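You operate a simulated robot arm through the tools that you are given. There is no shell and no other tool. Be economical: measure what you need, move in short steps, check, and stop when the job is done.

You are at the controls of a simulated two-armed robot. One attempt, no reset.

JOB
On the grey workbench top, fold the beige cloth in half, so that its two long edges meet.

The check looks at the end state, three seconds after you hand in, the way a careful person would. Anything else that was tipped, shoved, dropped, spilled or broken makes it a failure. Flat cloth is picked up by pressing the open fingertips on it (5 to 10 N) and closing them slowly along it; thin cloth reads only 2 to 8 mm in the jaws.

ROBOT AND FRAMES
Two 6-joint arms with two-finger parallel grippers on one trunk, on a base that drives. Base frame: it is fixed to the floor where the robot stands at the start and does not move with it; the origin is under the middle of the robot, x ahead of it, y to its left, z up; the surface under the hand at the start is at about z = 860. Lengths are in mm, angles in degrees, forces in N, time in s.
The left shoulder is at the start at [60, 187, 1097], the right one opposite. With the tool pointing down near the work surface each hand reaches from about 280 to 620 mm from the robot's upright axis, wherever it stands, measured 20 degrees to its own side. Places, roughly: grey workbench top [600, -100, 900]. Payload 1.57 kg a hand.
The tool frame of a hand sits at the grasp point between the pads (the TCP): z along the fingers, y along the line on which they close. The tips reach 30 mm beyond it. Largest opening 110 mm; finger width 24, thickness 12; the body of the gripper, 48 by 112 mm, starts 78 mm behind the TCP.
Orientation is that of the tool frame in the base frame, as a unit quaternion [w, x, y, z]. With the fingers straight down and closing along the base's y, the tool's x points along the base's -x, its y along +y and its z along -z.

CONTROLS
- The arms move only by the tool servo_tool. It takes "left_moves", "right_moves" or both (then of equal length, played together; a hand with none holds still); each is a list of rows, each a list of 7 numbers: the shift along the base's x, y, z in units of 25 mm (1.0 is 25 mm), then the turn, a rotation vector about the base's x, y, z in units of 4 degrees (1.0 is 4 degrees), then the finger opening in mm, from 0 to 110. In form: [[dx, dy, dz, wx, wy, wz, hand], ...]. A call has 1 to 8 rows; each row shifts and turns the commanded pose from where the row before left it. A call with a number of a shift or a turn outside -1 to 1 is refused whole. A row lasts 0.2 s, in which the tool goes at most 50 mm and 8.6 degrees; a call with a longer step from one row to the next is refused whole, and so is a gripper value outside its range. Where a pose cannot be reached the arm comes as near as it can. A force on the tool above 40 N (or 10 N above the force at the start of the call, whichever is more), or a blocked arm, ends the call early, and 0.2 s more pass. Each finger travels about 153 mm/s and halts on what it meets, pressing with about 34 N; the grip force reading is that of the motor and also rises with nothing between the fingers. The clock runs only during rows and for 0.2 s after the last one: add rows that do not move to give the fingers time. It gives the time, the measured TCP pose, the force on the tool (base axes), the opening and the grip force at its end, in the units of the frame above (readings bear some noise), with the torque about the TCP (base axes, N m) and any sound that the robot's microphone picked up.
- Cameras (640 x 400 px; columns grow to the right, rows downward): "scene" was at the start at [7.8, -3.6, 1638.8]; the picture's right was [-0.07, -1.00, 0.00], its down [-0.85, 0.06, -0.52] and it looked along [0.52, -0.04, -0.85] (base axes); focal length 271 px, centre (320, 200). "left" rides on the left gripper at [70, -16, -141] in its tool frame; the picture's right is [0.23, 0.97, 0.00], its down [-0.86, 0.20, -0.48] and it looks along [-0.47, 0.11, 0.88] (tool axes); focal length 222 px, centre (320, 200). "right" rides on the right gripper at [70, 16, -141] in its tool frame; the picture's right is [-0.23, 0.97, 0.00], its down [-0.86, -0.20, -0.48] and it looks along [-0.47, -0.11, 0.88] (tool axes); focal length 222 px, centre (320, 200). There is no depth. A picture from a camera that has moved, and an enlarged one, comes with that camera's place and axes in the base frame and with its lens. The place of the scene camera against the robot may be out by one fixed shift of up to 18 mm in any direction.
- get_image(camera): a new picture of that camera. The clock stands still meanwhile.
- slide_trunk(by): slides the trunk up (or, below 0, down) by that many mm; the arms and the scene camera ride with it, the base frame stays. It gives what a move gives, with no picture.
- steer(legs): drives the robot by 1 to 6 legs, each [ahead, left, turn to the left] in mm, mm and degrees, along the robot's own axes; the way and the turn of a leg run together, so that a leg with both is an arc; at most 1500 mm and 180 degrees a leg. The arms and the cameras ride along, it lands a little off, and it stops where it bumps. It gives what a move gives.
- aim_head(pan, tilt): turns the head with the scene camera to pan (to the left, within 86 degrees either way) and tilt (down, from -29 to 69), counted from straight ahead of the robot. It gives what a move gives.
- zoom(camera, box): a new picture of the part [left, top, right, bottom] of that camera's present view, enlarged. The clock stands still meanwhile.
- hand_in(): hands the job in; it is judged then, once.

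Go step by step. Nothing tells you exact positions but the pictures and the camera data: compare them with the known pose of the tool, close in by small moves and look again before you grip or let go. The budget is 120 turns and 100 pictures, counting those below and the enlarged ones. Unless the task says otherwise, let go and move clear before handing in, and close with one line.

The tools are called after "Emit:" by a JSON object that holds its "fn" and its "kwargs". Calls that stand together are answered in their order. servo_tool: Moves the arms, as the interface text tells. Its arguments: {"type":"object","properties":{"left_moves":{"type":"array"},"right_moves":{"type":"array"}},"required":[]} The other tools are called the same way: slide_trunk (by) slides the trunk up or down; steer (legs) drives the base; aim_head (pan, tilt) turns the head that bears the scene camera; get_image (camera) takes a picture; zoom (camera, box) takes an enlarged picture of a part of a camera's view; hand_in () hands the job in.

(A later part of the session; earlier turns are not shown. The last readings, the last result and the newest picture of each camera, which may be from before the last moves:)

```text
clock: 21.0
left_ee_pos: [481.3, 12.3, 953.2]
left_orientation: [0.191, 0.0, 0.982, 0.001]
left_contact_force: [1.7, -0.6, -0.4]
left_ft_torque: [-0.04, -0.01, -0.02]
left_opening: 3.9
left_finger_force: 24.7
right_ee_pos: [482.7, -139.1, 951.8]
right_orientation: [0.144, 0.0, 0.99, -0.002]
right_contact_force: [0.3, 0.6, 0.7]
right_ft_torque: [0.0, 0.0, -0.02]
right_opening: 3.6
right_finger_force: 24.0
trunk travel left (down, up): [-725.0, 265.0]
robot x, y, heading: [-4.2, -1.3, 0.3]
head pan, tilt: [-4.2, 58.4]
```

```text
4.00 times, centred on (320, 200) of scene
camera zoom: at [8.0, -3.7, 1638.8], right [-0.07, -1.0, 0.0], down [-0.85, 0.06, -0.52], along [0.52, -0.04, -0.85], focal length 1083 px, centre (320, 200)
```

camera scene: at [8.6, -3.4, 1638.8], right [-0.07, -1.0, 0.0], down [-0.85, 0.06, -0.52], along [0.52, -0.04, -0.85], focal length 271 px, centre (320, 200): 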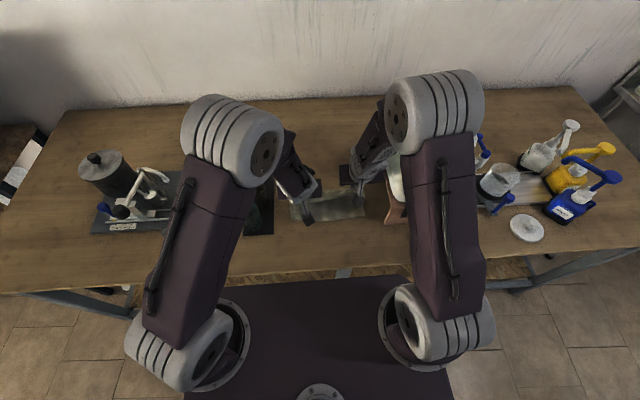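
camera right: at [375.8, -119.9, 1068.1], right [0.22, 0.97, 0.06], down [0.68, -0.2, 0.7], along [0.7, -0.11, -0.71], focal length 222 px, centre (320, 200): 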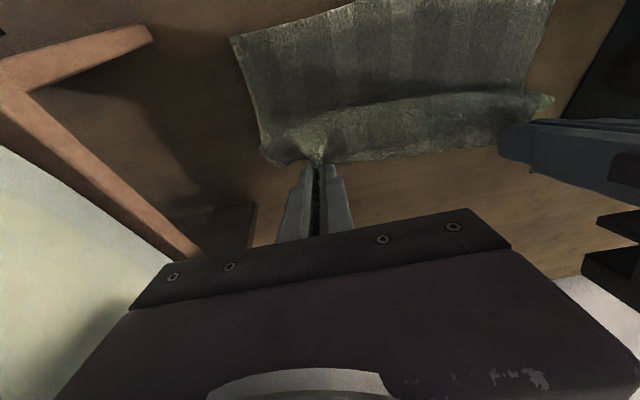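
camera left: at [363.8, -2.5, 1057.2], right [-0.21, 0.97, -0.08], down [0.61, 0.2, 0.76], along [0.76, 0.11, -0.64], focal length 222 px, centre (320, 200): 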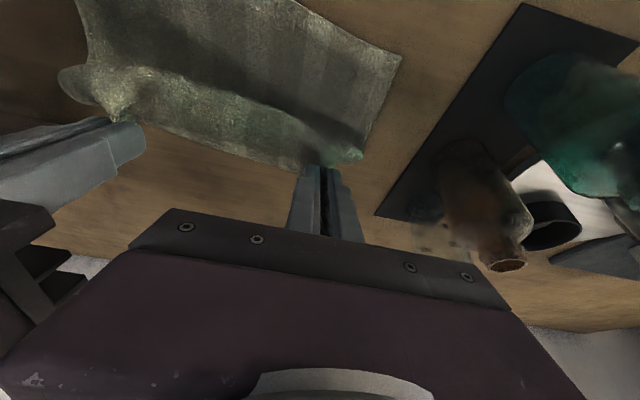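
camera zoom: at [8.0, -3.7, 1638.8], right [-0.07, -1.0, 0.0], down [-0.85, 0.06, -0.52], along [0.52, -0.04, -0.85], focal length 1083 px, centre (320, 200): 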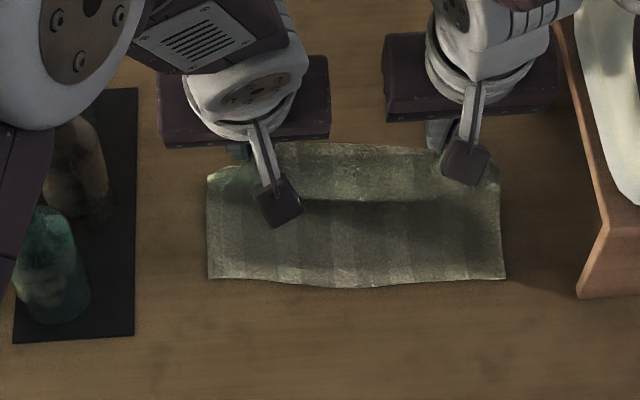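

The cloth is slack and hanging in a fold, with its near edge still at about x 400–416. I'll move both hands forward 50 mm, then back the robot up 110 mm, so the arms are more extended and can tilt freely.

Emit:
{"fn": "servo_tool", "kwargs": {"left_moves": [[0.5, 0, 0, 0, 0, 0, 0], [0.5, 0, 0, 0, 0, 0, 0], [0.5, 0, 0, 0, 0, 0, 0], [0.5, 0, 0, 0, 0, 0, 0], [0, 0, 0, 0, 0, 0, 0]], "right_moves": [[0.5, 0, 0, 0, -0.4, 0, 0], [0.5, 0, 0, 0, -0.4, 0, 0], [0.5, 0, 0, 0, -0.4, 0, 0], [0.5, 0, 0, 0, -0.2, 0, 0], [0, 0, 0, 0, 0, 0, 0]]}}

Emit:
{"fn": "steer", "kwargs": {"legs": [[-60, 0, 0]]}}

Emit:
{"fn": "get_image", "kwargs": {"camera": "scene"}}

```text
clock: 22.2
left_ee_pos: [530.6, 13.4, 953.3]
left_orientation: [0.191, 0.0, 0.982, 0.0]
left_contact_force: [0.3, 0.1, 0.2]
left_ft_torque: [0.0, 0.01, 0.02]
left_opening: 4.4
left_finger_force: 24.8
right_ee_pos: [533.4, -138.0, 954.3]
right_orientation: [0.193, -0.001, 0.981, -0.001]
right_contact_force: [-0.4, 0.1, 0.1]
right_ft_torque: [-0.01, -0.01, 0.01]
right_opening: 3.8
right_finger_force: 24.9
trunk travel left (down, up): [-725.0, 265.0]
robot x, y, heading: [2.2, 1.8, -0.2]
head pan, tilt: [-4.2, 58.4]
```

```text
clock: 23.2
left_ee_pos: [473.5, 14.7, 953.7]
left_orientation: [0.19, -0.001, 0.982, 0.0]
left_contact_force: [0.3, -0.4, -0.2]
left_ft_torque: [-0.03, -0.01, -0.01]
left_opening: 4.3
left_finger_force: 25.4
right_ee_pos: [477.6, -135.8, 952.4]
right_orientation: [0.191, -0.001, 0.982, -0.001]
right_contact_force: [-0.4, 0.6, -0.1]
right_ft_torque: [-0.01, 0.0, -0.04]
right_opening: 3.7
right_finger_force: 24.5
trunk travel left (down, up): [-725.0, 265.0]
robot x, y, heading: [-60.0, 0.9, 0.0]
head pan, tilt: [-4.2, 58.4]
```

```text
63 pictures are left
camera scene: at [-47.6, -3.7, 1638.7], right [-0.07, -1.0, 0.0], down [-0.85, 0.06, -0.52], along [0.52, -0.04, -0.85], focal length 271 px, centre (320, 200)
```

scene: 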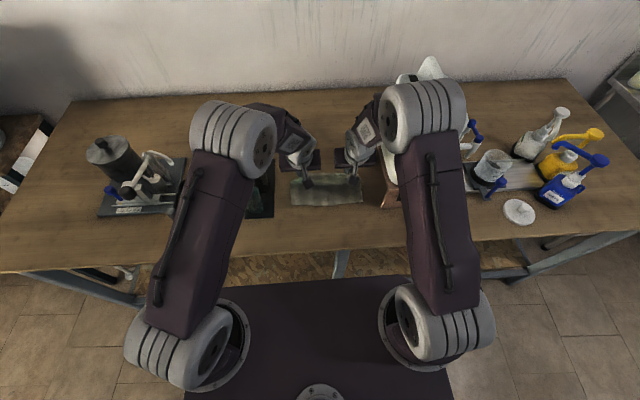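

Driving works smoothly and the grips hold. Next I'll tilt both tools further, to about 42°, and check that the arms can reach it.

Emit:
{"fn": "servo_tool", "kwargs": {"left_moves": [[0, 0, 0, 0, -0.9, 0, 0], [0, 0, 0, 0, -0.9, 0, 0], [0, 0, 0, 0, -0.9, 0, 0], [0, 0, 0, 0, -0.9, 0, 0], [0, 0, 0, 0, -0.9, 0, 0], [0, 0, 0, 0, 0, 0, 0]], "right_moves": [[0, 0, 0, 0, -0.9, 0, 0], [0, 0, 0, 0, -0.9, 0, 0], [0, 0, 0, 0, -0.9, 0, 0], [0, 0, 0, 0, -0.9, 0, 0], [0, 0, 0, 0, -0.9, 0, 0], [0, 0, 0, 0, 0, 0, 0]]}}

Emit:
{"fn": "get_image", "kwargs": {"camera": "right"}}

Emit:
{"fn": "get_image", "kwargs": {"camera": "left"}}

Emit:
{"fn": "zoom", "kwargs": {"camera": "scene", "box": [240, 130, 400, 230]}}

```text
clock: 24.6
left_ee_pos: [472.9, 22.4, 954.4]
left_orientation: [0.293, -0.004, 0.956, 0.015]
left_contact_force: [0.2, -20.0, 0.2]
left_ft_torque: [-0.59, 0.08, -0.22]
left_opening: 4.4
left_finger_force: 24.8
left hand out of reach, approached as far as the arm can: row 3, 5
right_ee_pos: [476.9, -145.1, 954.5]
right_orientation: [0.224, 0.004, 0.974, -0.02]
right_contact_force: [1.1, 19.3, 0.1]
right_ft_torque: [0.66, -0.02, 0.0]
right_opening: 5.5
right_finger_force: 25.3
right hand out of reach, approached as far as the arm can: row 1, 2, 3, 4, 5
trunk travel left (down, up): [-725.0, 265.0]
robot x, y, heading: [-58.2, -2.4, 0.0]
head pan, tilt: [-4.2, 58.4]
```

```text
62 pictures are left
camera right: at [353.0, -121.8, 1050.7], right [0.22, 0.97, 0.06], down [0.56, -0.18, 0.81], along [0.8, -0.14, -0.58], focal length 222 px, centre (320, 200)
```

right: 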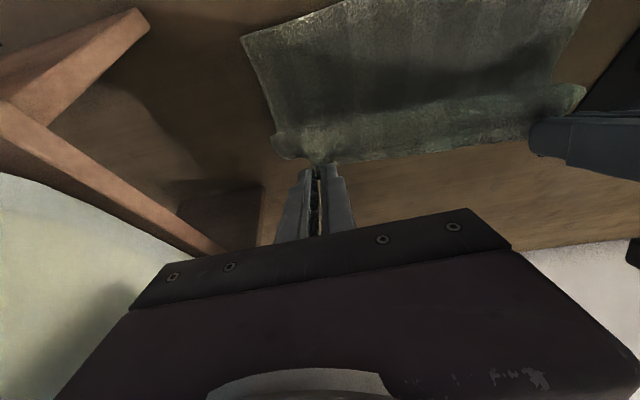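

```text
61 pictures are left
camera left: at [337.4, 2.0, 1029.6], right [-0.21, 0.97, -0.1], down [0.44, 0.18, 0.88], along [0.88, 0.14, -0.46], focal length 222 px, centre (320, 200)
```

left: 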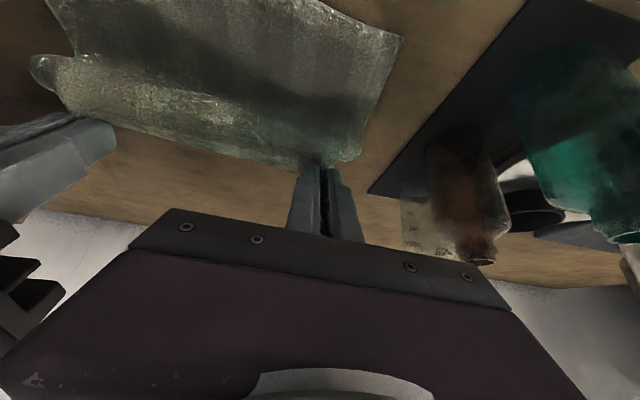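

```text
4.00 times, centred on (320, 180) of scene
camera zoom: at [-51.4, -3.6, 1638.8], right [-0.07, -1.0, 0.0], down [-0.85, 0.06, -0.52], along [0.52, -0.04, -0.85], focal length 1083 px, centre (320, 280)
```

zoom: 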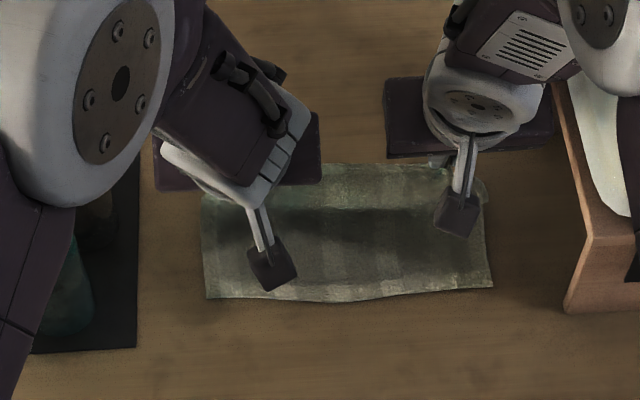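

The wrists limit the tilt to about 25–30° here, which should be enough. I'll back off to a reachable tilt with the hands straightened and the cloth slack.

Emit:
{"fn": "servo_tool", "kwargs": {"left_moves": [[0, -0.1, 0, -0.2, 0.8, -0.05, 0], [0, -0.1, 0, -0.2, 0.8, -0.05, 0], [0, -0.1, 0, 0, 0.5, 0, 0], [0, 0, 0, 0, 0, 0, 0]], "right_moves": [[0, 0.1, 0, 0.3, 0.5, 0.1, 0], [0, 0.1, 0, 0.3, 0.4, 0.1, 0], [-0.1, 0.1, 0, 0, 0, 0, 0], [0, 0, 0, 0, 0, 0, 0]]}}

```text
clock: 25.6
left_ee_pos: [472.6, 15.0, 953.3]
left_orientation: [0.222, -0.006, 0.975, 0.002]
left_contact_force: [-0.5, -5.5, 0.7]
left_ft_torque: [-0.18, 0.01, -0.03]
left_opening: 4.0
left_finger_force: 24.9
right_ee_pos: [475.1, -144.5, 954.1]
right_orientation: [0.218, 0.003, 0.976, 0.001]
right_contact_force: [0.7, 5.9, -0.3]
right_ft_torque: [0.16, 0.02, -0.01]
right_opening: 4.0
right_finger_force: 24.9
right hand out of reach, approached as far as the arm can: row 2
trunk travel left (down, up): [-725.0, 265.0]
robot x, y, heading: [-55.4, -1.4, -0.1]
head pan, tilt: [-4.2, 58.4]
```

Both hands are now reachable, tilted 25° and nearly slack. I'll back the base up another 70 mm to bring the held edge over the near edge at x≈408.

Emit:
{"fn": "steer", "kwargs": {"legs": [[-68, 0, 0]]}}

Emit:
{"fn": "slide_trunk", "kwargs": {"by": -30}}

Emit:
{"fn": "get_image", "kwargs": {"camera": "right"}}

Emit:
{"fn": "get_image", "kwargs": {"camera": "left"}}

Emit:
{"fn": "zoom", "kwargs": {"camera": "scene", "box": [240, 110, 400, 210]}}

```text
clock: 26.6
left_ee_pos: [404.6, 14.5, 952.5]
left_orientation: [0.22, -0.006, 0.975, 0.004]
left_contact_force: [0.6, -3.9, 0.6]
left_ft_torque: [-0.16, 0.02, -0.01]
left_opening: 4.3
left_finger_force: 24.7
right_ee_pos: [407.6, -143.5, 953.5]
right_orientation: [0.217, 0.001, 0.976, 0.002]
right_contact_force: [0.3, 4.1, -0.3]
right_ft_torque: [0.14, 0.01, 0.02]
right_opening: 4.2
right_finger_force: 25.7
trunk travel left (down, up): [-725.0, 265.0]
robot x, y, heading: [-125.8, 0.3, 0.3]
head pan, tilt: [-4.2, 58.4]
```

```text
clock: 27.3
left_ee_pos: [402.9, 14.2, 923.3]
left_orientation: [0.222, -0.006, 0.975, 0.003]
left_contact_force: [0.2, -4.9, -0.1]
left_ft_torque: [-0.12, 0.01, -0.02]
left_opening: 4.3
left_finger_force: 25.3
right_ee_pos: [405.0, -143.7, 925.7]
right_orientation: [0.219, 0.001, 0.976, 0.003]
right_contact_force: [0.3, 4.2, 1.0]
right_ft_torque: [0.12, -0.02, 0.01]
right_opening: 4.0
right_finger_force: 24.2
trunk travel left (down, up): [-695.0, 295.0]
robot x, y, heading: [-124.4, -2.1, 0.2]
head pan, tilt: [-4.2, 58.4]
```

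```text
59 pictures are left
camera right: at [282.6, -125.6, 1022.9], right [0.21, 0.97, 0.1], down [0.57, -0.2, 0.8], along [0.8, -0.11, -0.59], focal length 222 px, centre (320, 200)
```

right: 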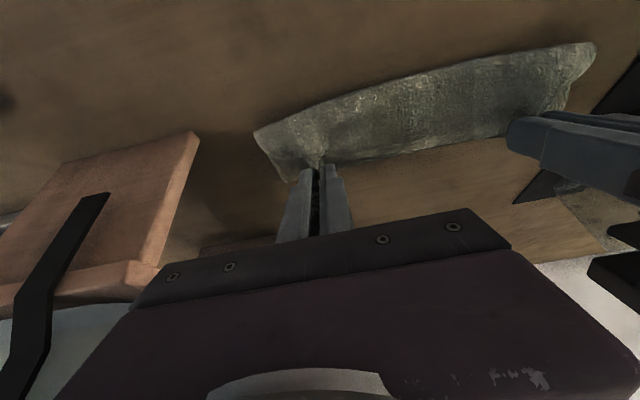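

```text
58 pictures are left
camera left: at [280.4, -2.2, 1020.2], right [-0.22, 0.97, -0.1], down [0.56, 0.21, 0.8], along [0.8, 0.12, -0.59], focal length 222 px, centre (320, 200)
```

left: 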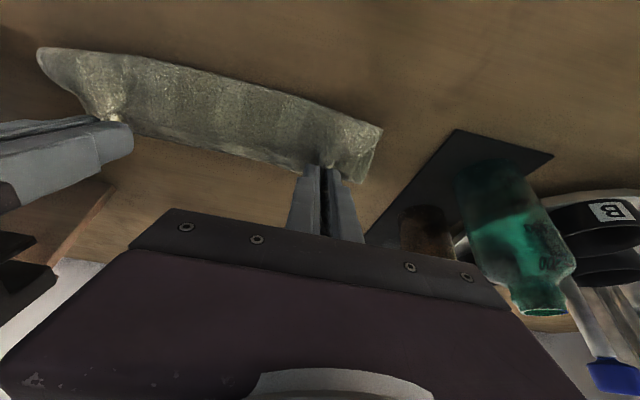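

```text
4.00 times, centred on (320, 160) of scene
camera zoom: at [-121.6, -3.7, 1608.8], right [-0.07, -1.0, 0.0], down [-0.85, 0.06, -0.52], along [0.52, -0.04, -0.85], focal length 1083 px, centre (320, 360)
```

zoom: 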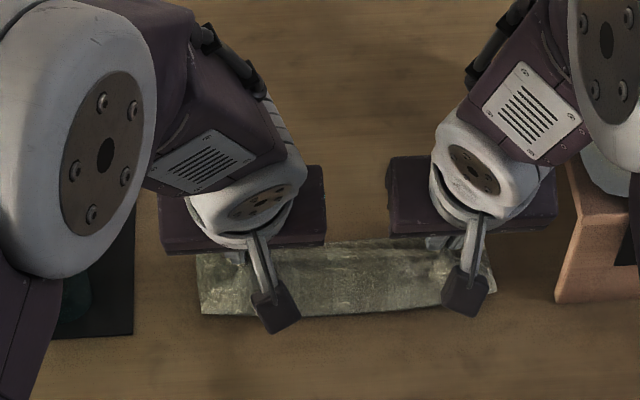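

The held edge is over the near edge. I'll zoom in to tell the layers apart before lowering.

Emit:
{"fn": "zoom", "kwargs": {"camera": "left", "box": [20, 30, 420, 230]}}

Emit:
{"fn": "zoom", "kwargs": {"camera": "right", "box": [220, 20, 620, 220]}}

```text
1.60 times, centred on (220, 130) of left
camera zoom: at [280.4, -2.2, 1020.2], right [-0.22, 0.97, -0.1], down [0.56, 0.21, 0.8], along [0.8, 0.12, -0.59], focal length 355 px, centre (480, 312)
```

zoom: 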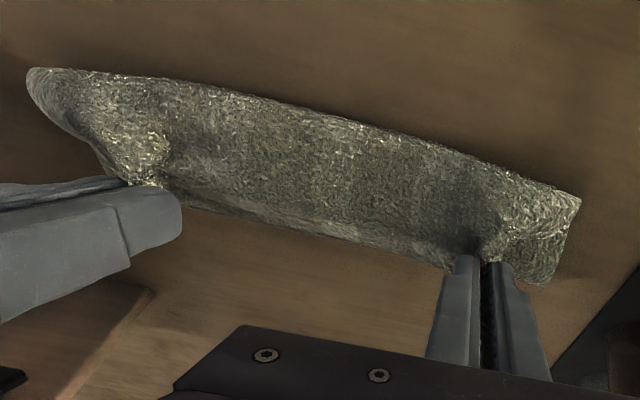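

```text
1.60 times, centred on (420, 120) of right
camera zoom: at [282.6, -125.6, 1022.9], right [0.21, 0.97, 0.1], down [0.57, -0.2, 0.8], along [0.8, -0.11, -0.59], focal length 355 px, centre (160, 328)
```

zoom: 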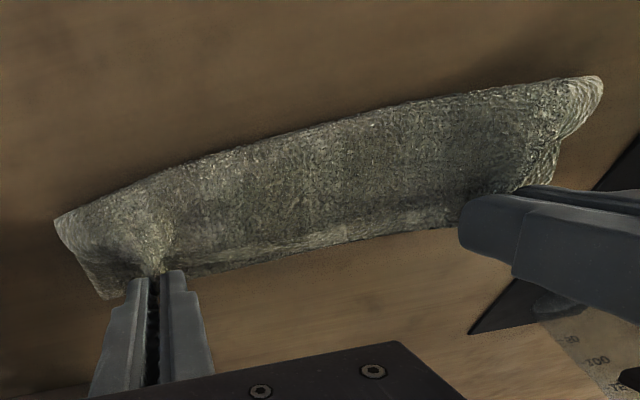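

The cloth curls in a bulge towards the robot, about 30 mm past the fingers, so on release it would unroll well beyond the near edge. I'll bring the hands back forward about 35 mm and then lower them close to the bench.

Emit:
{"fn": "servo_tool", "kwargs": {"left_moves": [[0.45, 0, 0, 0, 0, 0, 0], [0.45, 0, 0, 0, 0, 0, 0], [0.45, 0, -0.1, 0, 0, 0, 0], [0, 0, -0.2, 0, 0, 0, 0], [0, 0, -0.2, 0, 0, 0, 0], [0, 0, 0, 0, 0, 0, 0]], "right_moves": [[0.45, 0, 0, 0, 0, 0, 0], [0.45, 0, 0, 0, 0, 0, 0], [0.4, 0, -0.15, 0, 0, 0, 0], [0, 0, -0.2, 0, 0, 0, 0], [0, 0, -0.2, 0, 0, 0, 0], [0, 0, 0, 0, 0, 0, 0]]}}

Emit:
{"fn": "zoom", "kwargs": {"camera": "left", "box": [20, 30, 420, 230]}}

Emit:
{"fn": "zoom", "kwargs": {"camera": "scene", "box": [240, 110, 400, 210]}}

```text
clock: 28.7
left_ee_pos: [438.0, 14.5, 910.6]
left_orientation: [0.221, -0.007, 0.975, 0.003]
left_contact_force: [-0.1, -3.2, -0.2]
left_ft_torque: [-0.12, 0.02, -0.05]
left_opening: 4.2
left_finger_force: 25.2
right_ee_pos: [438.5, -141.5, 908.8]
right_orientation: [0.218, 0.002, 0.976, 0.002]
right_contact_force: [0.9, 3.6, 0.4]
right_ft_torque: [0.11, -0.03, 0.0]
right_opening: 3.9
right_finger_force: 24.8
trunk travel left (down, up): [-695.0, 295.0]
robot x, y, heading: [-129.2, -1.1, 0.2]
head pan, tilt: [-4.2, 58.4]
```

```text
1.60 times, centred on (220, 130) of left
camera zoom: at [314.6, -2.7, 1006.9], right [-0.22, 0.97, -0.1], down [0.56, 0.2, 0.8], along [0.8, 0.12, -0.59], focal length 355 px, centre (480, 312)
```

zoom: 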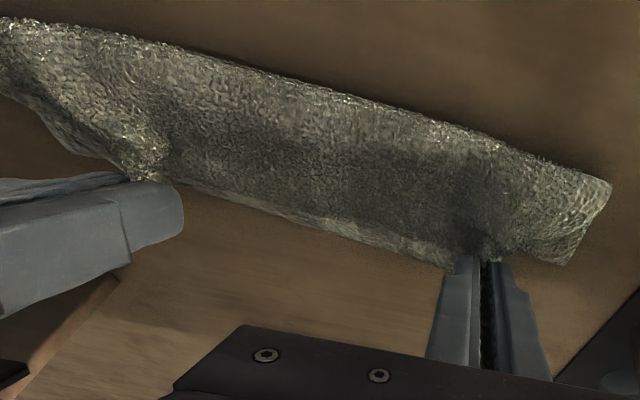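

```text
4.00 times, centred on (320, 160) of scene
camera zoom: at [-119.4, -3.8, 1608.8], right [-0.07, -1.0, 0.0], down [-0.85, 0.06, -0.52], along [0.52, -0.04, -0.85], focal length 1083 px, centre (320, 360)
```

zoom: 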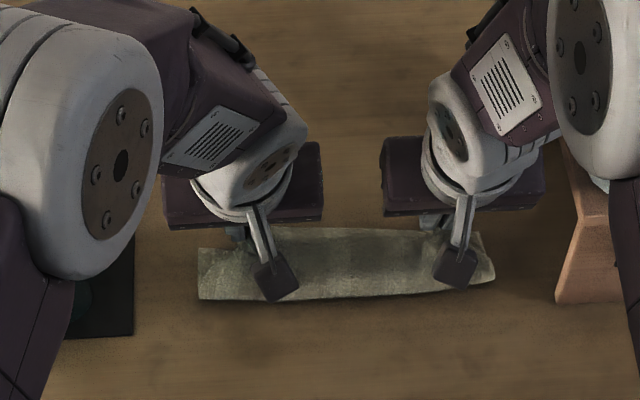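

I'm now at about 15 mm above the bench. I'll lower a little more, open slowly and draw the fingers back and up along their axis.

Emit:
{"fn": "servo_tool", "kwargs": {"left_moves": [[0, 0, -0.2, 0, 0, 0, 0], [0, 0, -0.15, 0, 0, 0, 0], [0, 0, 0, 0, 0, 0, 8], [0, 0, 0, 0, 0, 0, 14], [0, 0, 0, 0, 0, 0, 20], [0, 0, 0, 0, 0, 0, 20]], "right_moves": [[0, 0, -0.2, 0, 0, 0, 0], [0, 0, -0.15, 0, 0, 0, 0], [0, 0, 0, 0, 0, 0, 8], [0, 0, 0, 0, 0, 0, 14], [0, 0, 0, 0, 0, 0, 20], [0, 0, 0, 0, 0, 0, 20]]}}

Emit:
{"fn": "zoom", "kwargs": {"camera": "left", "box": [20, 30, 420, 230]}}

Emit:
{"fn": "zoom", "kwargs": {"camera": "right", "box": [220, 20, 620, 220]}}

```text
clock: 30.1
left_ee_pos: [438.1, 14.2, 902.1]
left_orientation: [0.222, -0.006, 0.975, 0.002]
left_contact_force: [0.1, 0.7, 1.2]
left_ft_torque: [0.03, 0.0, 0.01]
left_opening: 19.7
left_finger_force: 0.1
right_ee_pos: [439.8, -142.1, 901.6]
right_orientation: [0.218, 0.002, 0.976, 0.002]
right_contact_force: [-0.3, 0.3, 1.5]
right_ft_torque: [-0.01, -0.02, 0.01]
right_opening: 19.4
right_finger_force: 0.0
trunk travel left (down, up): [-695.0, 295.0]
robot x, y, heading: [-126.6, -2.7, 0.3]
head pan, tilt: [-4.2, 58.4]
```

```text
1.60 times, centred on (220, 130) of left
camera zoom: at [314.3, -3.6, 998.2], right [-0.22, 0.97, -0.1], down [0.56, 0.21, 0.8], along [0.8, 0.12, -0.59], focal length 355 px, centre (480, 312)
```

zoom: 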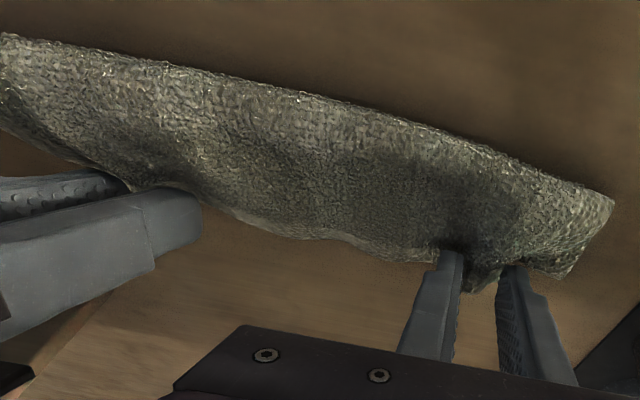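

```text
1.60 times, centred on (420, 120) of right
camera zoom: at [315.7, -125.4, 1000.0], right [0.21, 0.97, 0.1], down [0.57, -0.2, 0.8], along [0.8, -0.11, -0.6], focal length 355 px, centre (160, 328)
```

zoom: 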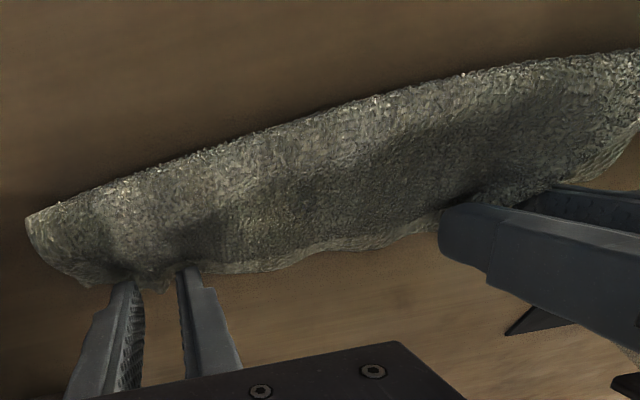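

The cloth is released. I'll raise both hands straight up and look at how it lies.

Emit:
{"fn": "servo_tool", "kwargs": {"left_moves": [[0, 0, 0.4, 0, 0, 0, 24], [0, 0, 0.8, 0, 0, 0, 30], [0, 0, 1, 0, 0, 0, 36], [0, 0, 1, 0, 0.5, 0, 36], [0, 0.3, 1, 0, 0.9, 0, 36], [0, 0, 0, 0, 0.9, 0, 36]], "right_moves": [[0, 0, 0.4, 0, 0, 0, 24], [0, 0, 0.8, 0, 0, 0, 30], [0, 0, 1, 0, 0, 0, 36], [0, 0, 1, 0, 0.5, 0, 36], [0, 0, 1, 0, 0.9, 0, 36], [0, 0, 0, 0, 0.9, 0, 36]]}}

Emit:
{"fn": "get_image", "kwargs": {"camera": "left"}}

Emit:
{"fn": "get_image", "kwargs": {"camera": "right"}}

Emit:
{"fn": "zoom", "kwargs": {"camera": "scene", "box": [240, 110, 400, 210]}}

```text
clock: 31.5
left_ee_pos: [439.2, 22.2, 1008.4]
left_orientation: [0.142, -0.006, 0.99, 0.003]
left_contact_force: [0.2, 0.8, -1.1]
left_ft_torque: [0.01, 0.0, 0.0]
left_opening: 35.9
left_finger_force: 0.0
right_ee_pos: [439.2, -142.8, 1008.9]
right_orientation: [0.139, 0.002, 0.99, 0.002]
right_contact_force: [-0.3, 1.0, 0.1]
right_ft_torque: [-0.02, -0.03, 0.01]
right_opening: 36.2
right_finger_force: 0.1
trunk travel left (down, up): [-695.0, 295.0]
robot x, y, heading: [-127.3, -1.1, 0.3]
head pan, tilt: [-4.2, 58.4]
```

```text
50 pictures are left
camera left: at [333.3, 5.6, 1121.9], right [-0.23, 0.97, -0.06], down [0.68, 0.2, 0.7], along [0.69, 0.12, -0.71], focal length 222 px, centre (320, 200)
```

left: 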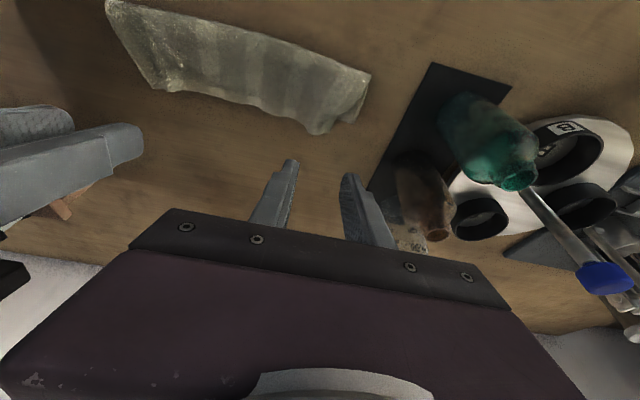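

```text
49 pictures are left
camera right: at [334.4, -125.9, 1124.5], right [0.22, 0.97, 0.07], down [0.69, -0.2, 0.69], along [0.69, -0.11, -0.72], focal length 222 px, centre (320, 200)
```

right: 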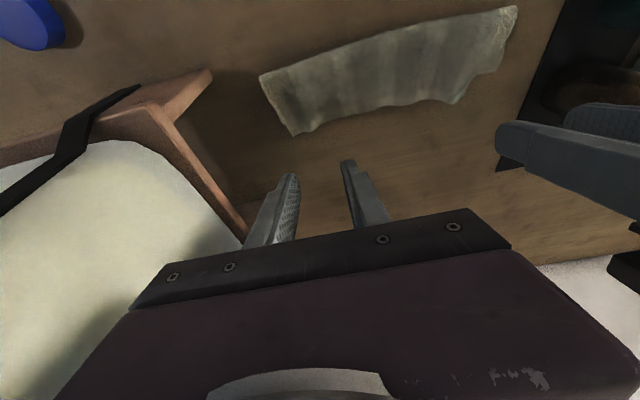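

```text
4.00 times, centred on (320, 160) of scene
camera zoom: at [-117.7, -4.0, 1608.7], right [-0.07, -1.0, 0.0], down [-0.85, 0.06, -0.52], along [0.52, -0.04, -0.85], focal length 1083 px, centre (320, 360)
```

zoom: 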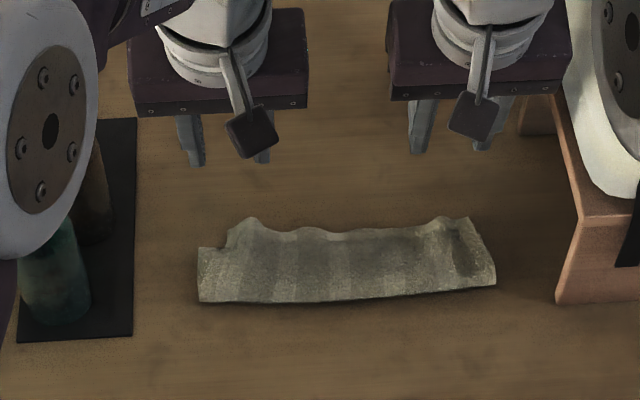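

The cloth has rolled into a strip about 60 mm wide, with the held edge on top facing away from me. I'll regrip that edge, lift high so it straightens, and lay it down along a full-radius arc. First I need a closer look at the edge.

Emit:
{"fn": "zoom", "kwargs": {"camera": "left", "box": [90, 0, 390, 150]}}

Emit:
{"fn": "zoom", "kwargs": {"camera": "right", "box": [240, 0, 540, 150]}}

```text
2.13 times, centred on (240, 75) of left
camera zoom: at [333.3, 5.6, 1121.9], right [-0.23, 0.97, -0.06], down [0.68, 0.2, 0.7], along [0.69, 0.12, -0.71], focal length 474 px, centre (491, 467)
```

zoom: 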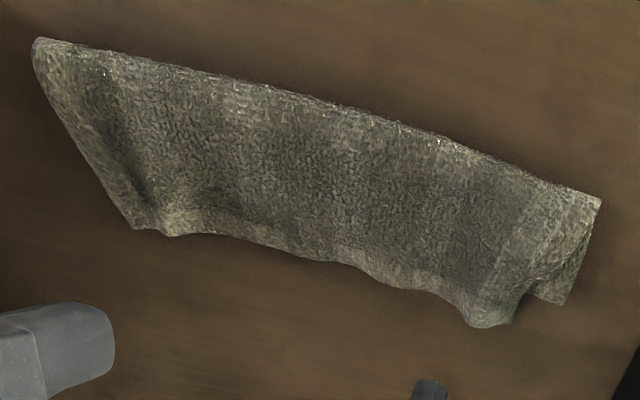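

```text
2.13 times, centred on (390, 75) of right
camera zoom: at [334.4, -125.9, 1124.5], right [0.22, 0.97, 0.07], down [0.69, -0.2, 0.69], along [0.69, -0.11, -0.72], focal length 474 px, centre (171, 467)
```

zoom: 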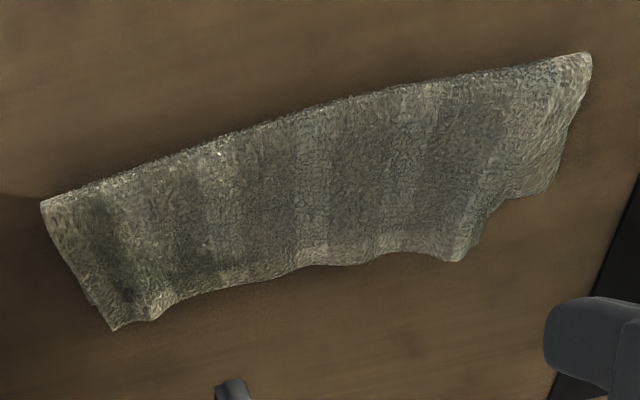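

The held edge has raised humps at about (461, 21) on the left and (457, -149) on the right. I'll bring the hands vertical over them and lower to just above the cloth.

Emit:
{"fn": "servo_tool", "kwargs": {"left_moves": [[0.2, 0, 0, 0, 0.9, 0, 36], [0.2, 0, -0.3, 0, 0.9, 0, 36], [0.2, 0, -0.7, 0, 0.9, 0, 36], [0.1, 0, -1, 0, 0.9, 0, 36], [0, 0, -1, 0, 0.5, 0, 36], [0, 0, -0.5, 0, 0, 0, 36], [0, 0, 0, 0, 0, 0, 36]], "right_moves": [[0.2, -0.1, 0, 0, 0.9, 0, 36], [0.2, -0.1, -0.3, 0, 0.9, 0, 36], [0.1, 0, -0.7, 0, 0.9, 0, 36], [0.1, 0, -1, 0, 0.9, 0, 36], [0, 0, -1, 0, 0.4, 0, 36], [0, 0, -0.5, 0, 0, 0, 36], [0, 0, 0, 0, 0, 0, 36]]}}

Emit:
{"fn": "get_image", "kwargs": {"camera": "left"}}

Emit:
{"fn": "get_image", "kwargs": {"camera": "right"}}

```text
clock: 33.1
left_ee_pos: [445.5, 25.6, 920.3]
left_orientation: [0.0, -0.005, 1.0, 0.003]
left_contact_force: [0.0, -0.9, 0.7]
left_ft_torque: [0.02, 0.01, 0.01]
left_opening: 36.0
left_finger_force: 0.0
left hand out of reach, approached as far as the arm can: row 5
right_ee_pos: [454.3, -148.9, 918.8]
right_orientation: [0.0, 0.002, 1.0, 0.003]
right_contact_force: [-0.5, -0.5, -0.6]
right_ft_torque: [0.0, 0.01, 0.03]
right_opening: 36.0
right_finger_force: 0.0
trunk travel left (down, up): [-695.0, 295.0]
robot x, y, heading: [-126.5, 0.5, 0.1]
head pan, tilt: [-4.2, 58.4]
```

```text
45 pictures are left
camera left: at [377.5, 8.7, 1060.6], right [-0.24, 0.97, 0.01], down [0.85, 0.21, 0.48], along [0.46, 0.12, -0.88], focal length 222 px, centre (320, 200)
```

left: 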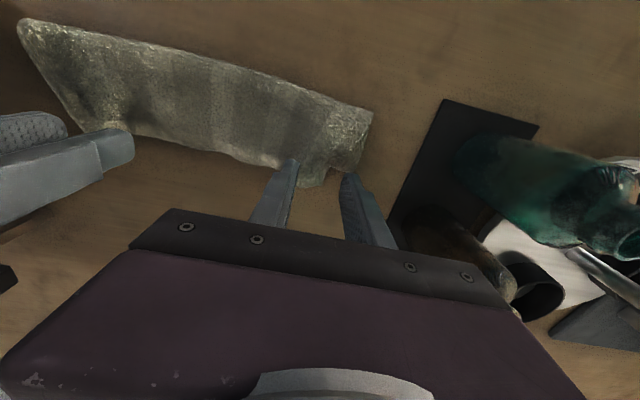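

```text
44 pictures are left
camera right: at [384.6, -131.2, 1060.2], right [0.23, 0.97, 0.0], down [0.85, -0.2, 0.48], along [0.47, -0.11, -0.88], focal length 222 px, centre (320, 200)
```

right: 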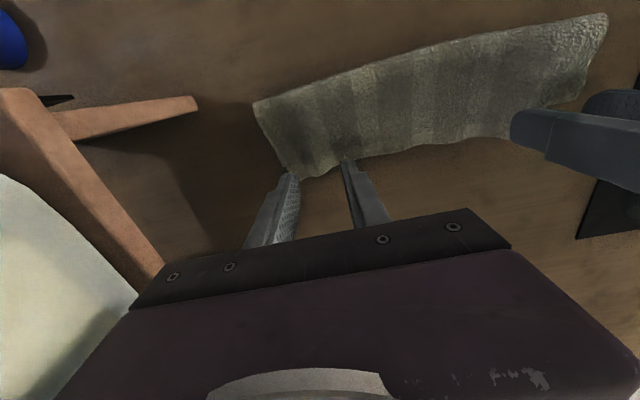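

The right hand is placed well. The left needs about 12 mm more forward, and then both come down to touch.

Emit:
{"fn": "servo_tool", "kwargs": {"left_moves": [[0.5, 0, 0, 0, 0, 0, 36], [0, 0, -0.2, 0, 0, 0, 36], [0, 0, -0.2, 0, 0, 0, 36], [0, 0, 0, 0, 0, 0, 36]], "right_moves": [[-0.08, 0, 0, 0, 0, 0, 36], [0, 0, -0.2, 0, 0, 0, 36], [0, 0, -0.2, 0, 0, 0, 36], [0, 0, 0, 0, 0, 0, 36]]}}

Emit:
{"fn": "get_image", "kwargs": {"camera": "left"}}

```text
clock: 34.1
left_ee_pos: [448.7, 29.1, 910.6]
left_orientation: [0.001, -0.005, 1.0, 0.004]
left_contact_force: [-1.1, -0.2, 0.6]
left_ft_torque: [0.02, 0.0, 0.02]
left_opening: 35.8
left_finger_force: 0.0
left hand out of reach, approached as far as the arm can: row 1
right_ee_pos: [452.7, -147.4, 909.2]
right_orientation: [-0.001, 0.002, 1.0, 0.001]
right_contact_force: [0.4, -0.4, -0.5]
right_ft_torque: [-0.02, -0.01, -0.01]
right_opening: 35.8
right_finger_force: 0.0
trunk travel left (down, up): [-695.0, 295.0]
robot x, y, heading: [-128.9, 0.6, 0.3]
head pan, tilt: [-4.2, 58.4]
```

```text
43 pictures are left
camera left: at [380.1, 11.9, 1050.4], right [-0.24, 0.97, 0.01], down [0.85, 0.21, 0.48], along [0.47, 0.12, -0.88], focal length 222 px, centre (320, 200)
```

left: 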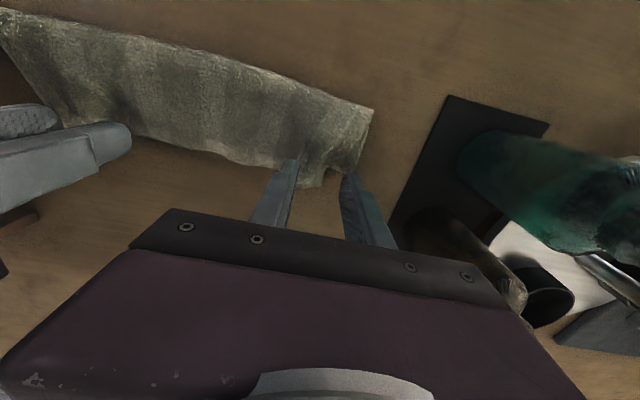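

The left arm is at its reach limit here. I'll raise both hands, drive the base forward about 55 mm and reposition.

Emit:
{"fn": "servo_tool", "kwargs": {"left_moves": [[0, 0, 1, 0, 0, 0, 36], [-0.5, 0, 0.5, 0, 0, 0, 36], [-1, 0, 0, 0, 0, 0, 36], [0, 0, 0, 0, 0, 0, 36]], "right_moves": [[0, 0, 1, 0, 0, 0, 36], [-0.5, 0, 0.5, 0, 0, 0, 36], [-1, 0, 0, 0, 0, 0, 36], [0, 0, 0, 0, 0, 0, 36]]}}

Emit:
{"fn": "steer", "kwargs": {"legs": [[55, 0, 0]]}}

```text
clock: 35.1
left_ee_pos: [442.5, 20.5, 950.5]
left_orientation: [-0.002, -0.005, 1.0, 0.005]
left_contact_force: [0.9, -0.2, 0.1]
left_ft_torque: [-0.02, 0.01, 0.02]
left_opening: 36.2
left_finger_force: 0.0
left hand out of reach, approached as far as the arm can: row 2, 3
right_ee_pos: [413.9, -147.5, 945.7]
right_orientation: [0.0, 0.001, 1.0, 0.001]
right_contact_force: [0.4, -0.4, -0.3]
right_ft_torque: [0.01, 0.02, -0.04]
right_opening: 36.2
right_finger_force: 0.1
trunk travel left (down, up): [-695.0, 295.0]
robot x, y, heading: [-126.9, 0.7, 0.1]
head pan, tilt: [-4.2, 58.4]
```

```text
clock: 36.1
left_ee_pos: [495.9, 20.4, 951.5]
left_orientation: [0.001, -0.005, 1.0, 0.005]
left_contact_force: [0.7, 0.3, 0.0]
left_ft_torque: [0.0, 0.01, 0.02]
left_opening: 36.2
left_finger_force: 0.0
right_ee_pos: [466.8, -148.8, 945.7]
right_orientation: [0.001, 0.002, 1.0, 0.002]
right_contact_force: [0.5, 0.3, -0.1]
right_ft_torque: [-0.01, -0.01, -0.04]
right_opening: 36.0
right_finger_force: 0.0
trunk travel left (down, up): [-695.0, 295.0]
robot x, y, heading: [-73.7, 2.4, 0.1]
head pan, tilt: [-4.2, 58.4]
```

The left arm got sluggish there, possibly near a joint limit. I'll test moving it back to x≈457 with small steps.

Emit:
{"fn": "servo_tool", "kwargs": {"left_moves": [[-0.3, 0, 0, 0, 0, 0, 36], [-0.4, 0, 0, 0, 0, 0, 36], [-0.4, 0, 0, 0, 0, 0, 36], [-0.4, 0, 0, 0, 0, 0, 36], [0, 0, 0, 0, 0, 0, 36]], "right_moves": [[-0.3, 0, 0, 0, 0, 0, 36], [-0.2, 0, 0, 0, 0, 0, 36], [0, 0, 0, 0, 0, 0, 36], [0, 0, 0, 0, 0, 0, 36], [0, 0, 0, 0, 0, 0, 36]]}}

Emit:
{"fn": "get_image", "kwargs": {"camera": "scene"}}

```text
clock: 37.3
left_ee_pos: [497.2, 20.0, 951.2]
left_orientation: [-0.001, -0.005, 1.0, 0.004]
left_contact_force: [-0.3, 0.3, -0.1]
left_ft_torque: [0.03, 0.0, -0.01]
left_opening: 36.0
left_finger_force: 0.1
left hand out of reach, approached as far as the arm can: row 1, 2, 3, 4
right_ee_pos: [458.0, -146.8, 943.9]
right_orientation: [0.0, 0.001, 1.0, 0.001]
right_contact_force: [0.3, 1.0, -0.3]
right_ft_torque: [0.03, -0.02, -0.01]
right_opening: 35.9
right_finger_force: 0.1
trunk travel left (down, up): [-695.0, 295.0]
robot x, y, heading: [-74.8, -0.6, 0.2]
head pan, tilt: [-4.2, 58.4]
```

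```text
42 pictures are left
camera scene: at [-64.5, -3.7, 1608.7], right [-0.07, -1.0, 0.0], down [-0.85, 0.06, -0.52], along [0.52, -0.04, -0.85], focal length 271 px, centre (320, 200)
```

scene: 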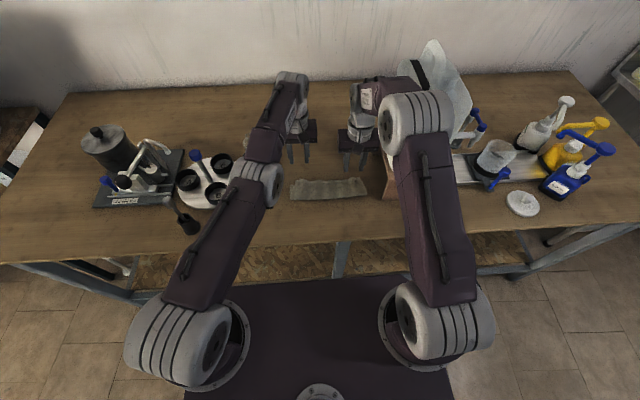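

The left arm is nearly straight, which is a stuck singular pose. I'll try pulling it back diagonally towards its own shoulder.

Emit:
{"fn": "servo_tool", "kwargs": {"left_moves": [[-0.5, 0.3, 0.3, 0, 0, 0, 36], [-0.7, 0.4, 0.3, 0, 0, 0, 36], [-0.7, 0.4, 0.3, 0, 0, 0, 36], [0, 0, 0, 0, 0, 0, 36]]}}

```text
clock: 38.3
left_ee_pos: [498.1, 31.7, 977.9]
left_orientation: [-0.002, -0.005, 1.0, 0.005]
left_contact_force: [-0.1, 0.0, 0.9]
left_ft_torque: [0.03, 0.03, -0.03]
left_opening: 36.2
left_finger_force: 0.0
left hand out of reach, approached as far as the arm can: row 1, 2, 3
right_ee_pos: [457.7, -146.8, 945.6]
right_orientation: [-0.001, 0.001, 1.0, 0.001]
right_contact_force: [0.5, 0.1, 0.4]
right_ft_torque: [0.0, -0.01, 0.0]
right_opening: 35.8
right_finger_force: 0.0
trunk travel left (down, up): [-695.0, 295.0]
robot x, y, heading: [-73.8, 3.4, 0.3]
head pan, tilt: [-4.2, 58.4]
```

The left arm seems to have flipped through its straight pose, with its elbow low. I'll extend it upward and outward to pass back through straight, then look.

Emit:
{"fn": "servo_tool", "kwargs": {"left_moves": [[0, 0.5, 1, 0, 0, 0, 36], [0, 0.5, 1, 0, 0, 0, 36], [0, 0.5, 1, 0, 0, 0, 36], [0, 0.5, 1, 0, 0, 0, 36], [0, 0, 0, 0, 0, 0, 36]]}}

Emit:
{"fn": "get_image", "kwargs": {"camera": "scene"}}

```text
clock: 39.5
left_ee_pos: [494.6, 81.9, 1078.7]
left_orientation: [-0.001, -0.005, 1.0, 0.004]
left_contact_force: [-0.1, 0.0, 0.1]
left_ft_torque: [-0.02, -0.02, 0.02]
left_opening: 36.0
left_finger_force: 0.1
right_ee_pos: [457.7, -147.7, 945.5]
right_orientation: [0.0, 0.002, 1.0, 0.002]
right_contact_force: [-0.9, 0.0, -0.5]
right_ft_torque: [0.0, -0.01, 0.0]
right_opening: 35.9
right_finger_force: 0.1
trunk travel left (down, up): [-695.0, 295.0]
robot x, y, heading: [-73.0, -3.6, 0.1]
head pan, tilt: [-4.2, 58.4]
```

```text
41 pictures are left
camera scene: at [-64.6, -3.9, 1608.7], right [-0.07, -1.0, 0.0], down [-0.85, 0.06, -0.52], along [0.52, -0.04, -0.85], focal length 271 px, centre (320, 200)
```

scene: 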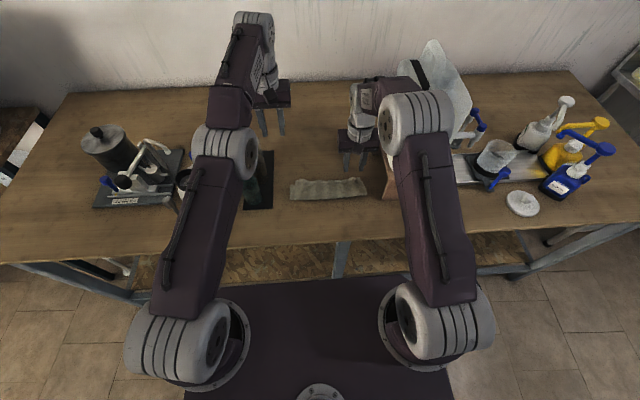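

It is reachable again up here. I'll extend the arm outward to full stretch and then retract.

Emit:
{"fn": "servo_tool", "kwargs": {"left_moves": [[1, 0, 0, 0, 0, 0, 36], [1, 0, 0, 0, 0, 0, 36], [1, 0, 0, 0, 0, 0, 36], [1, 0, 0, 0, 0, 0, 36], [1, 0, 0, 0, 0, 0, 36], [0, 0, 0, 0, 0, 0, 36]]}}

Emit:
{"fn": "servo_tool", "kwargs": {"left_moves": [[-1, 0, 0, 0, 0, 0, 36], [-1, 0, 0, 0, 0, 0, 36], [-1, 0, 0, 0, 0, 0, 36], [-1, 0, 0, 0, 0, 0, 36], [0, 0, 0, 0, 0, 0, 36]]}}

Emit:
{"fn": "get_image", "kwargs": {"camera": "scene"}}

```text
clock: 40.9
left_ee_pos: [500.5, 96.4, 1062.1]
left_orientation: [0.0, -0.005, 1.0, 0.004]
left_contact_force: [0.0, 0.6, -0.5]
left_ft_torque: [0.0, 0.0, -0.01]
left_opening: 35.9
left_finger_force: 0.1
left hand out of reach, approached as far as the arm can: row 1, 2, 3, 4, 5
right_ee_pos: [457.5, -147.5, 945.3]
right_orientation: [0.0, 0.002, 1.0, 0.001]
right_contact_force: [-0.6, 0.1, -0.8]
right_ft_torque: [0.01, 0.0, 0.02]
right_opening: 36.4
right_finger_force: 0.1
trunk travel left (down, up): [-695.0, 295.0]
robot x, y, heading: [-74.0, -2.2, 0.2]
head pan, tilt: [-4.2, 58.4]
```

```text
clock: 42.1
left_ee_pos: [496.4, 93.5, 1064.6]
left_orientation: [-0.002, -0.005, 1.0, 0.004]
left_contact_force: [0.4, -0.5, 0.7]
left_ft_torque: [0.01, 0.03, -0.03]
left_opening: 36.2
left_finger_force: 0.0
left hand out of reach, approached as far as the arm can: row 1, 2, 3, 4
right_ee_pos: [458.1, -147.5, 945.3]
right_orientation: [0.0, 0.001, 1.0, 0.002]
right_contact_force: [0.2, 0.1, -0.9]
right_ft_torque: [0.02, -0.01, -0.01]
right_opening: 35.9
right_finger_force: 0.1
trunk travel left (down, up): [-695.0, 295.0]
robot x, y, heading: [-70.4, -2.4, 0.2]
head pan, tilt: [-4.2, 58.4]
```

```text
40 pictures are left
camera scene: at [-65.3, -3.6, 1608.8], right [-0.07, -1.0, 0.0], down [-0.85, 0.06, -0.52], along [0.52, -0.04, -0.85], focal length 271 px, centre (320, 200)
```

scene: 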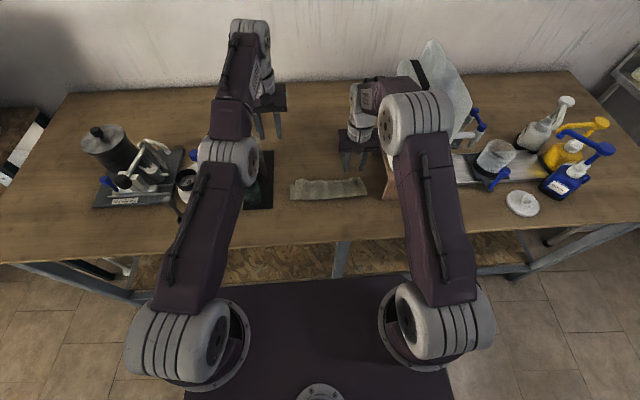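

The left arm is stuck exactly at full stretch. A chord motion inside the reach sphere should let the elbow bend, after which I can pull back.

Emit:
{"fn": "servo_tool", "kwargs": {"left_moves": [[0, -0.5, -0.8, 0, 0, 0, 36], [0, -0.5, -0.8, 0, 0, 0, 36], [-0.2, 0, 0, 0, 0, 0, 36], [-0.3, 0, 0, 0, 0, 0, 36], [-0.5, 0, 0, 0, 0, 0, 36], [-0.5, 0, 0, 0, 0, 0, 36], [0, 0, 0, 0, 0, 0, 36]]}}

Emit:
{"fn": "get_image", "kwargs": {"camera": "scene"}}

```text
clock: 43.7
left_ee_pos: [497.8, 60.1, 1030.3]
left_orientation: [0.0, -0.005, 1.0, 0.003]
left_contact_force: [0.6, -0.1, -0.2]
left_ft_torque: [0.0, 0.02, -0.01]
left_opening: 36.0
left_finger_force: 0.0
left hand out of reach, approached as far as the arm can: row 2, 3, 4, 5, 6
right_ee_pos: [457.6, -147.7, 946.2]
right_orientation: [0.0, 0.001, 1.0, 0.002]
right_contact_force: [1.0, -0.3, 0.6]
right_ft_torque: [0.0, -0.02, -0.05]
right_opening: 36.1
right_finger_force: 0.1
trunk travel left (down, up): [-695.0, 295.0]
robot x, y, heading: [-74.6, 0.3, 0.1]
head pan, tilt: [-4.2, 58.4]
```

```text
39 pictures are left
camera scene: at [-65.1, -3.6, 1608.8], right [-0.07, -1.0, 0.0], down [-0.85, 0.06, -0.52], along [0.52, -0.04, -0.85], focal length 271 px, centre (320, 200)
```

scene: 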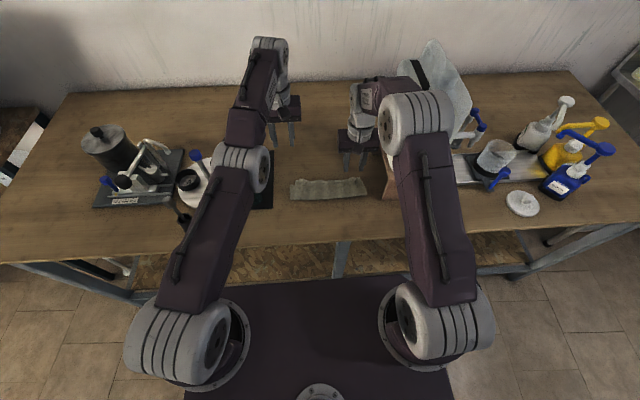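

I'll replay the kind of motion that worked earlier from a similar stretch: back and up, tilting the fingers forward.

Emit:
{"fn": "servo_tool", "kwargs": {"left_moves": [[-0.6, 0.05, 0.4, 0, -0.9, 0, 36], [-0.6, 0.05, 0.4, 0, -0.9, 0, 36], [-0.6, 0.05, 0.4, 0, -0.9, 0, 36], [-0.6, 0.05, 0.4, 0, -0.9, 0, 36], [-0.6, 0, 0.4, 0, -0.9, 0, 36], [-0.6, 0, 0, 0, 0, 0, 36], [0, 0, 0, 0, 0, 0, 36]]}}

```text
clock: 45.3
left_ee_pos: [543.6, 33.7, 1112.6]
left_orientation: [0.155, -0.007, 0.988, 0.004]
left_contact_force: [-0.7, -0.4, 0.0]
left_ft_torque: [0.0, 0.02, -0.01]
left_opening: 36.1
left_finger_force: 0.1
left hand out of reach, approached as far as the arm can: row 1, 2, 3, 4, 5, 6
right_ee_pos: [458.0, -147.3, 945.7]
right_orientation: [-0.001, 0.002, 1.0, 0.002]
right_contact_force: [0.5, 0.7, -0.1]
right_ft_torque: [-0.03, 0.0, 0.03]
right_opening: 35.9
right_finger_force: 0.1
trunk travel left (down, up): [-695.0, 295.0]
robot x, y, heading: [-72.3, -4.5, -0.0]
head pan, tilt: [-4.2, 58.4]
```

The elbow remains locked straight. I'll raise the trunk for clearance over the bottles, then command a long retreat in one call to break out.

Emit:
{"fn": "slide_trunk", "kwargs": {"by": 130}}

Emit:
{"fn": "servo_tool", "kwargs": {"left_moves": [[-1, 0.3, 0.3, 0, 0.9, 0, 36], [-1, 0.3, 0.3, 0, 0.9, 0, 36], [-1, 0.3, 0.3, 0, 0.9, 0, 36], [-1, 0.3, 0.3, 0, 0.9, 0, 36], [-1, 0.3, 0, 0, 0.5, 0, 36], [-1, 0.3, 0, 0, 0, 0, 36], [-1, 0, 0, 0, 0, 0, 36], [-1, 0, 0, 0, 0, 0, 36]]}}

Emit:
{"fn": "get_image", "kwargs": {"camera": "scene"}}

```text
clock: 46.9
left_ee_pos: [544.4, 34.3, 1242.5]
left_orientation: [0.155, -0.007, 0.988, 0.004]
left_contact_force: [-0.8, -0.7, 0.1]
left_ft_torque: [0.01, -0.01, 0.01]
left_opening: 36.1
left_finger_force: 0.1
right_ee_pos: [456.4, -147.5, 1074.9]
right_orientation: [0.0, 0.001, 1.0, 0.001]
right_contact_force: [0.6, -0.4, 0.2]
right_ft_torque: [0.02, -0.01, 0.04]
right_opening: 35.9
right_finger_force: 0.1
trunk travel left (down, up): [-825.0, 165.0]
robot x, y, heading: [-71.1, 0.4, 0.2]
head pan, tilt: [-4.2, 58.4]
```

```text
clock: 48.7
left_ee_pos: [374.7, 68.6, 1307.0]
left_orientation: [0.014, -0.007, 1.0, 0.005]
left_contact_force: [-0.5, -0.1, 0.5]
left_ft_torque: [-0.03, 0.02, -0.03]
left_opening: 36.2
left_finger_force: 0.1
left hand out of reach, approached as far as the arm can: row 1, 2, 3, 4, 5
right_ee_pos: [455.9, -146.8, 1075.7]
right_orientation: [0.001, 0.001, 1.0, 0.001]
right_contact_force: [0.2, 0.3, -0.7]
right_ft_torque: [0.0, -0.04, 0.03]
right_opening: 36.0
right_finger_force: 0.1
trunk travel left (down, up): [-825.0, 165.0]
robot x, y, heading: [-72.9, 2.9, 0.1]
head pan, tilt: [-4.2, 58.4]
```

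```text
38 pictures are left
camera scene: at [-66.7, -3.7, 1738.7], right [-0.07, -1.0, 0.0], down [-0.85, 0.06, -0.52], along [0.52, -0.04, -0.85], focal length 271 px, centre (320, 200)
```

scene: 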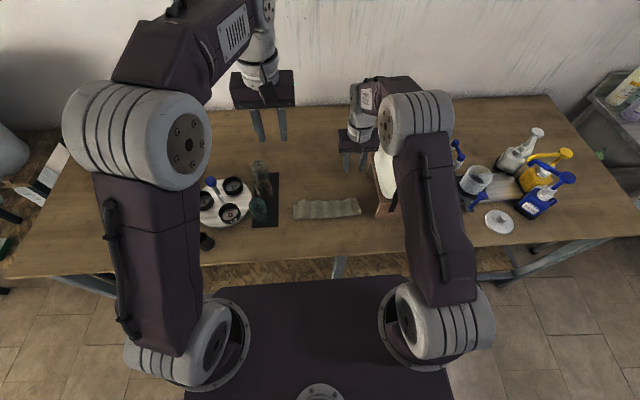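

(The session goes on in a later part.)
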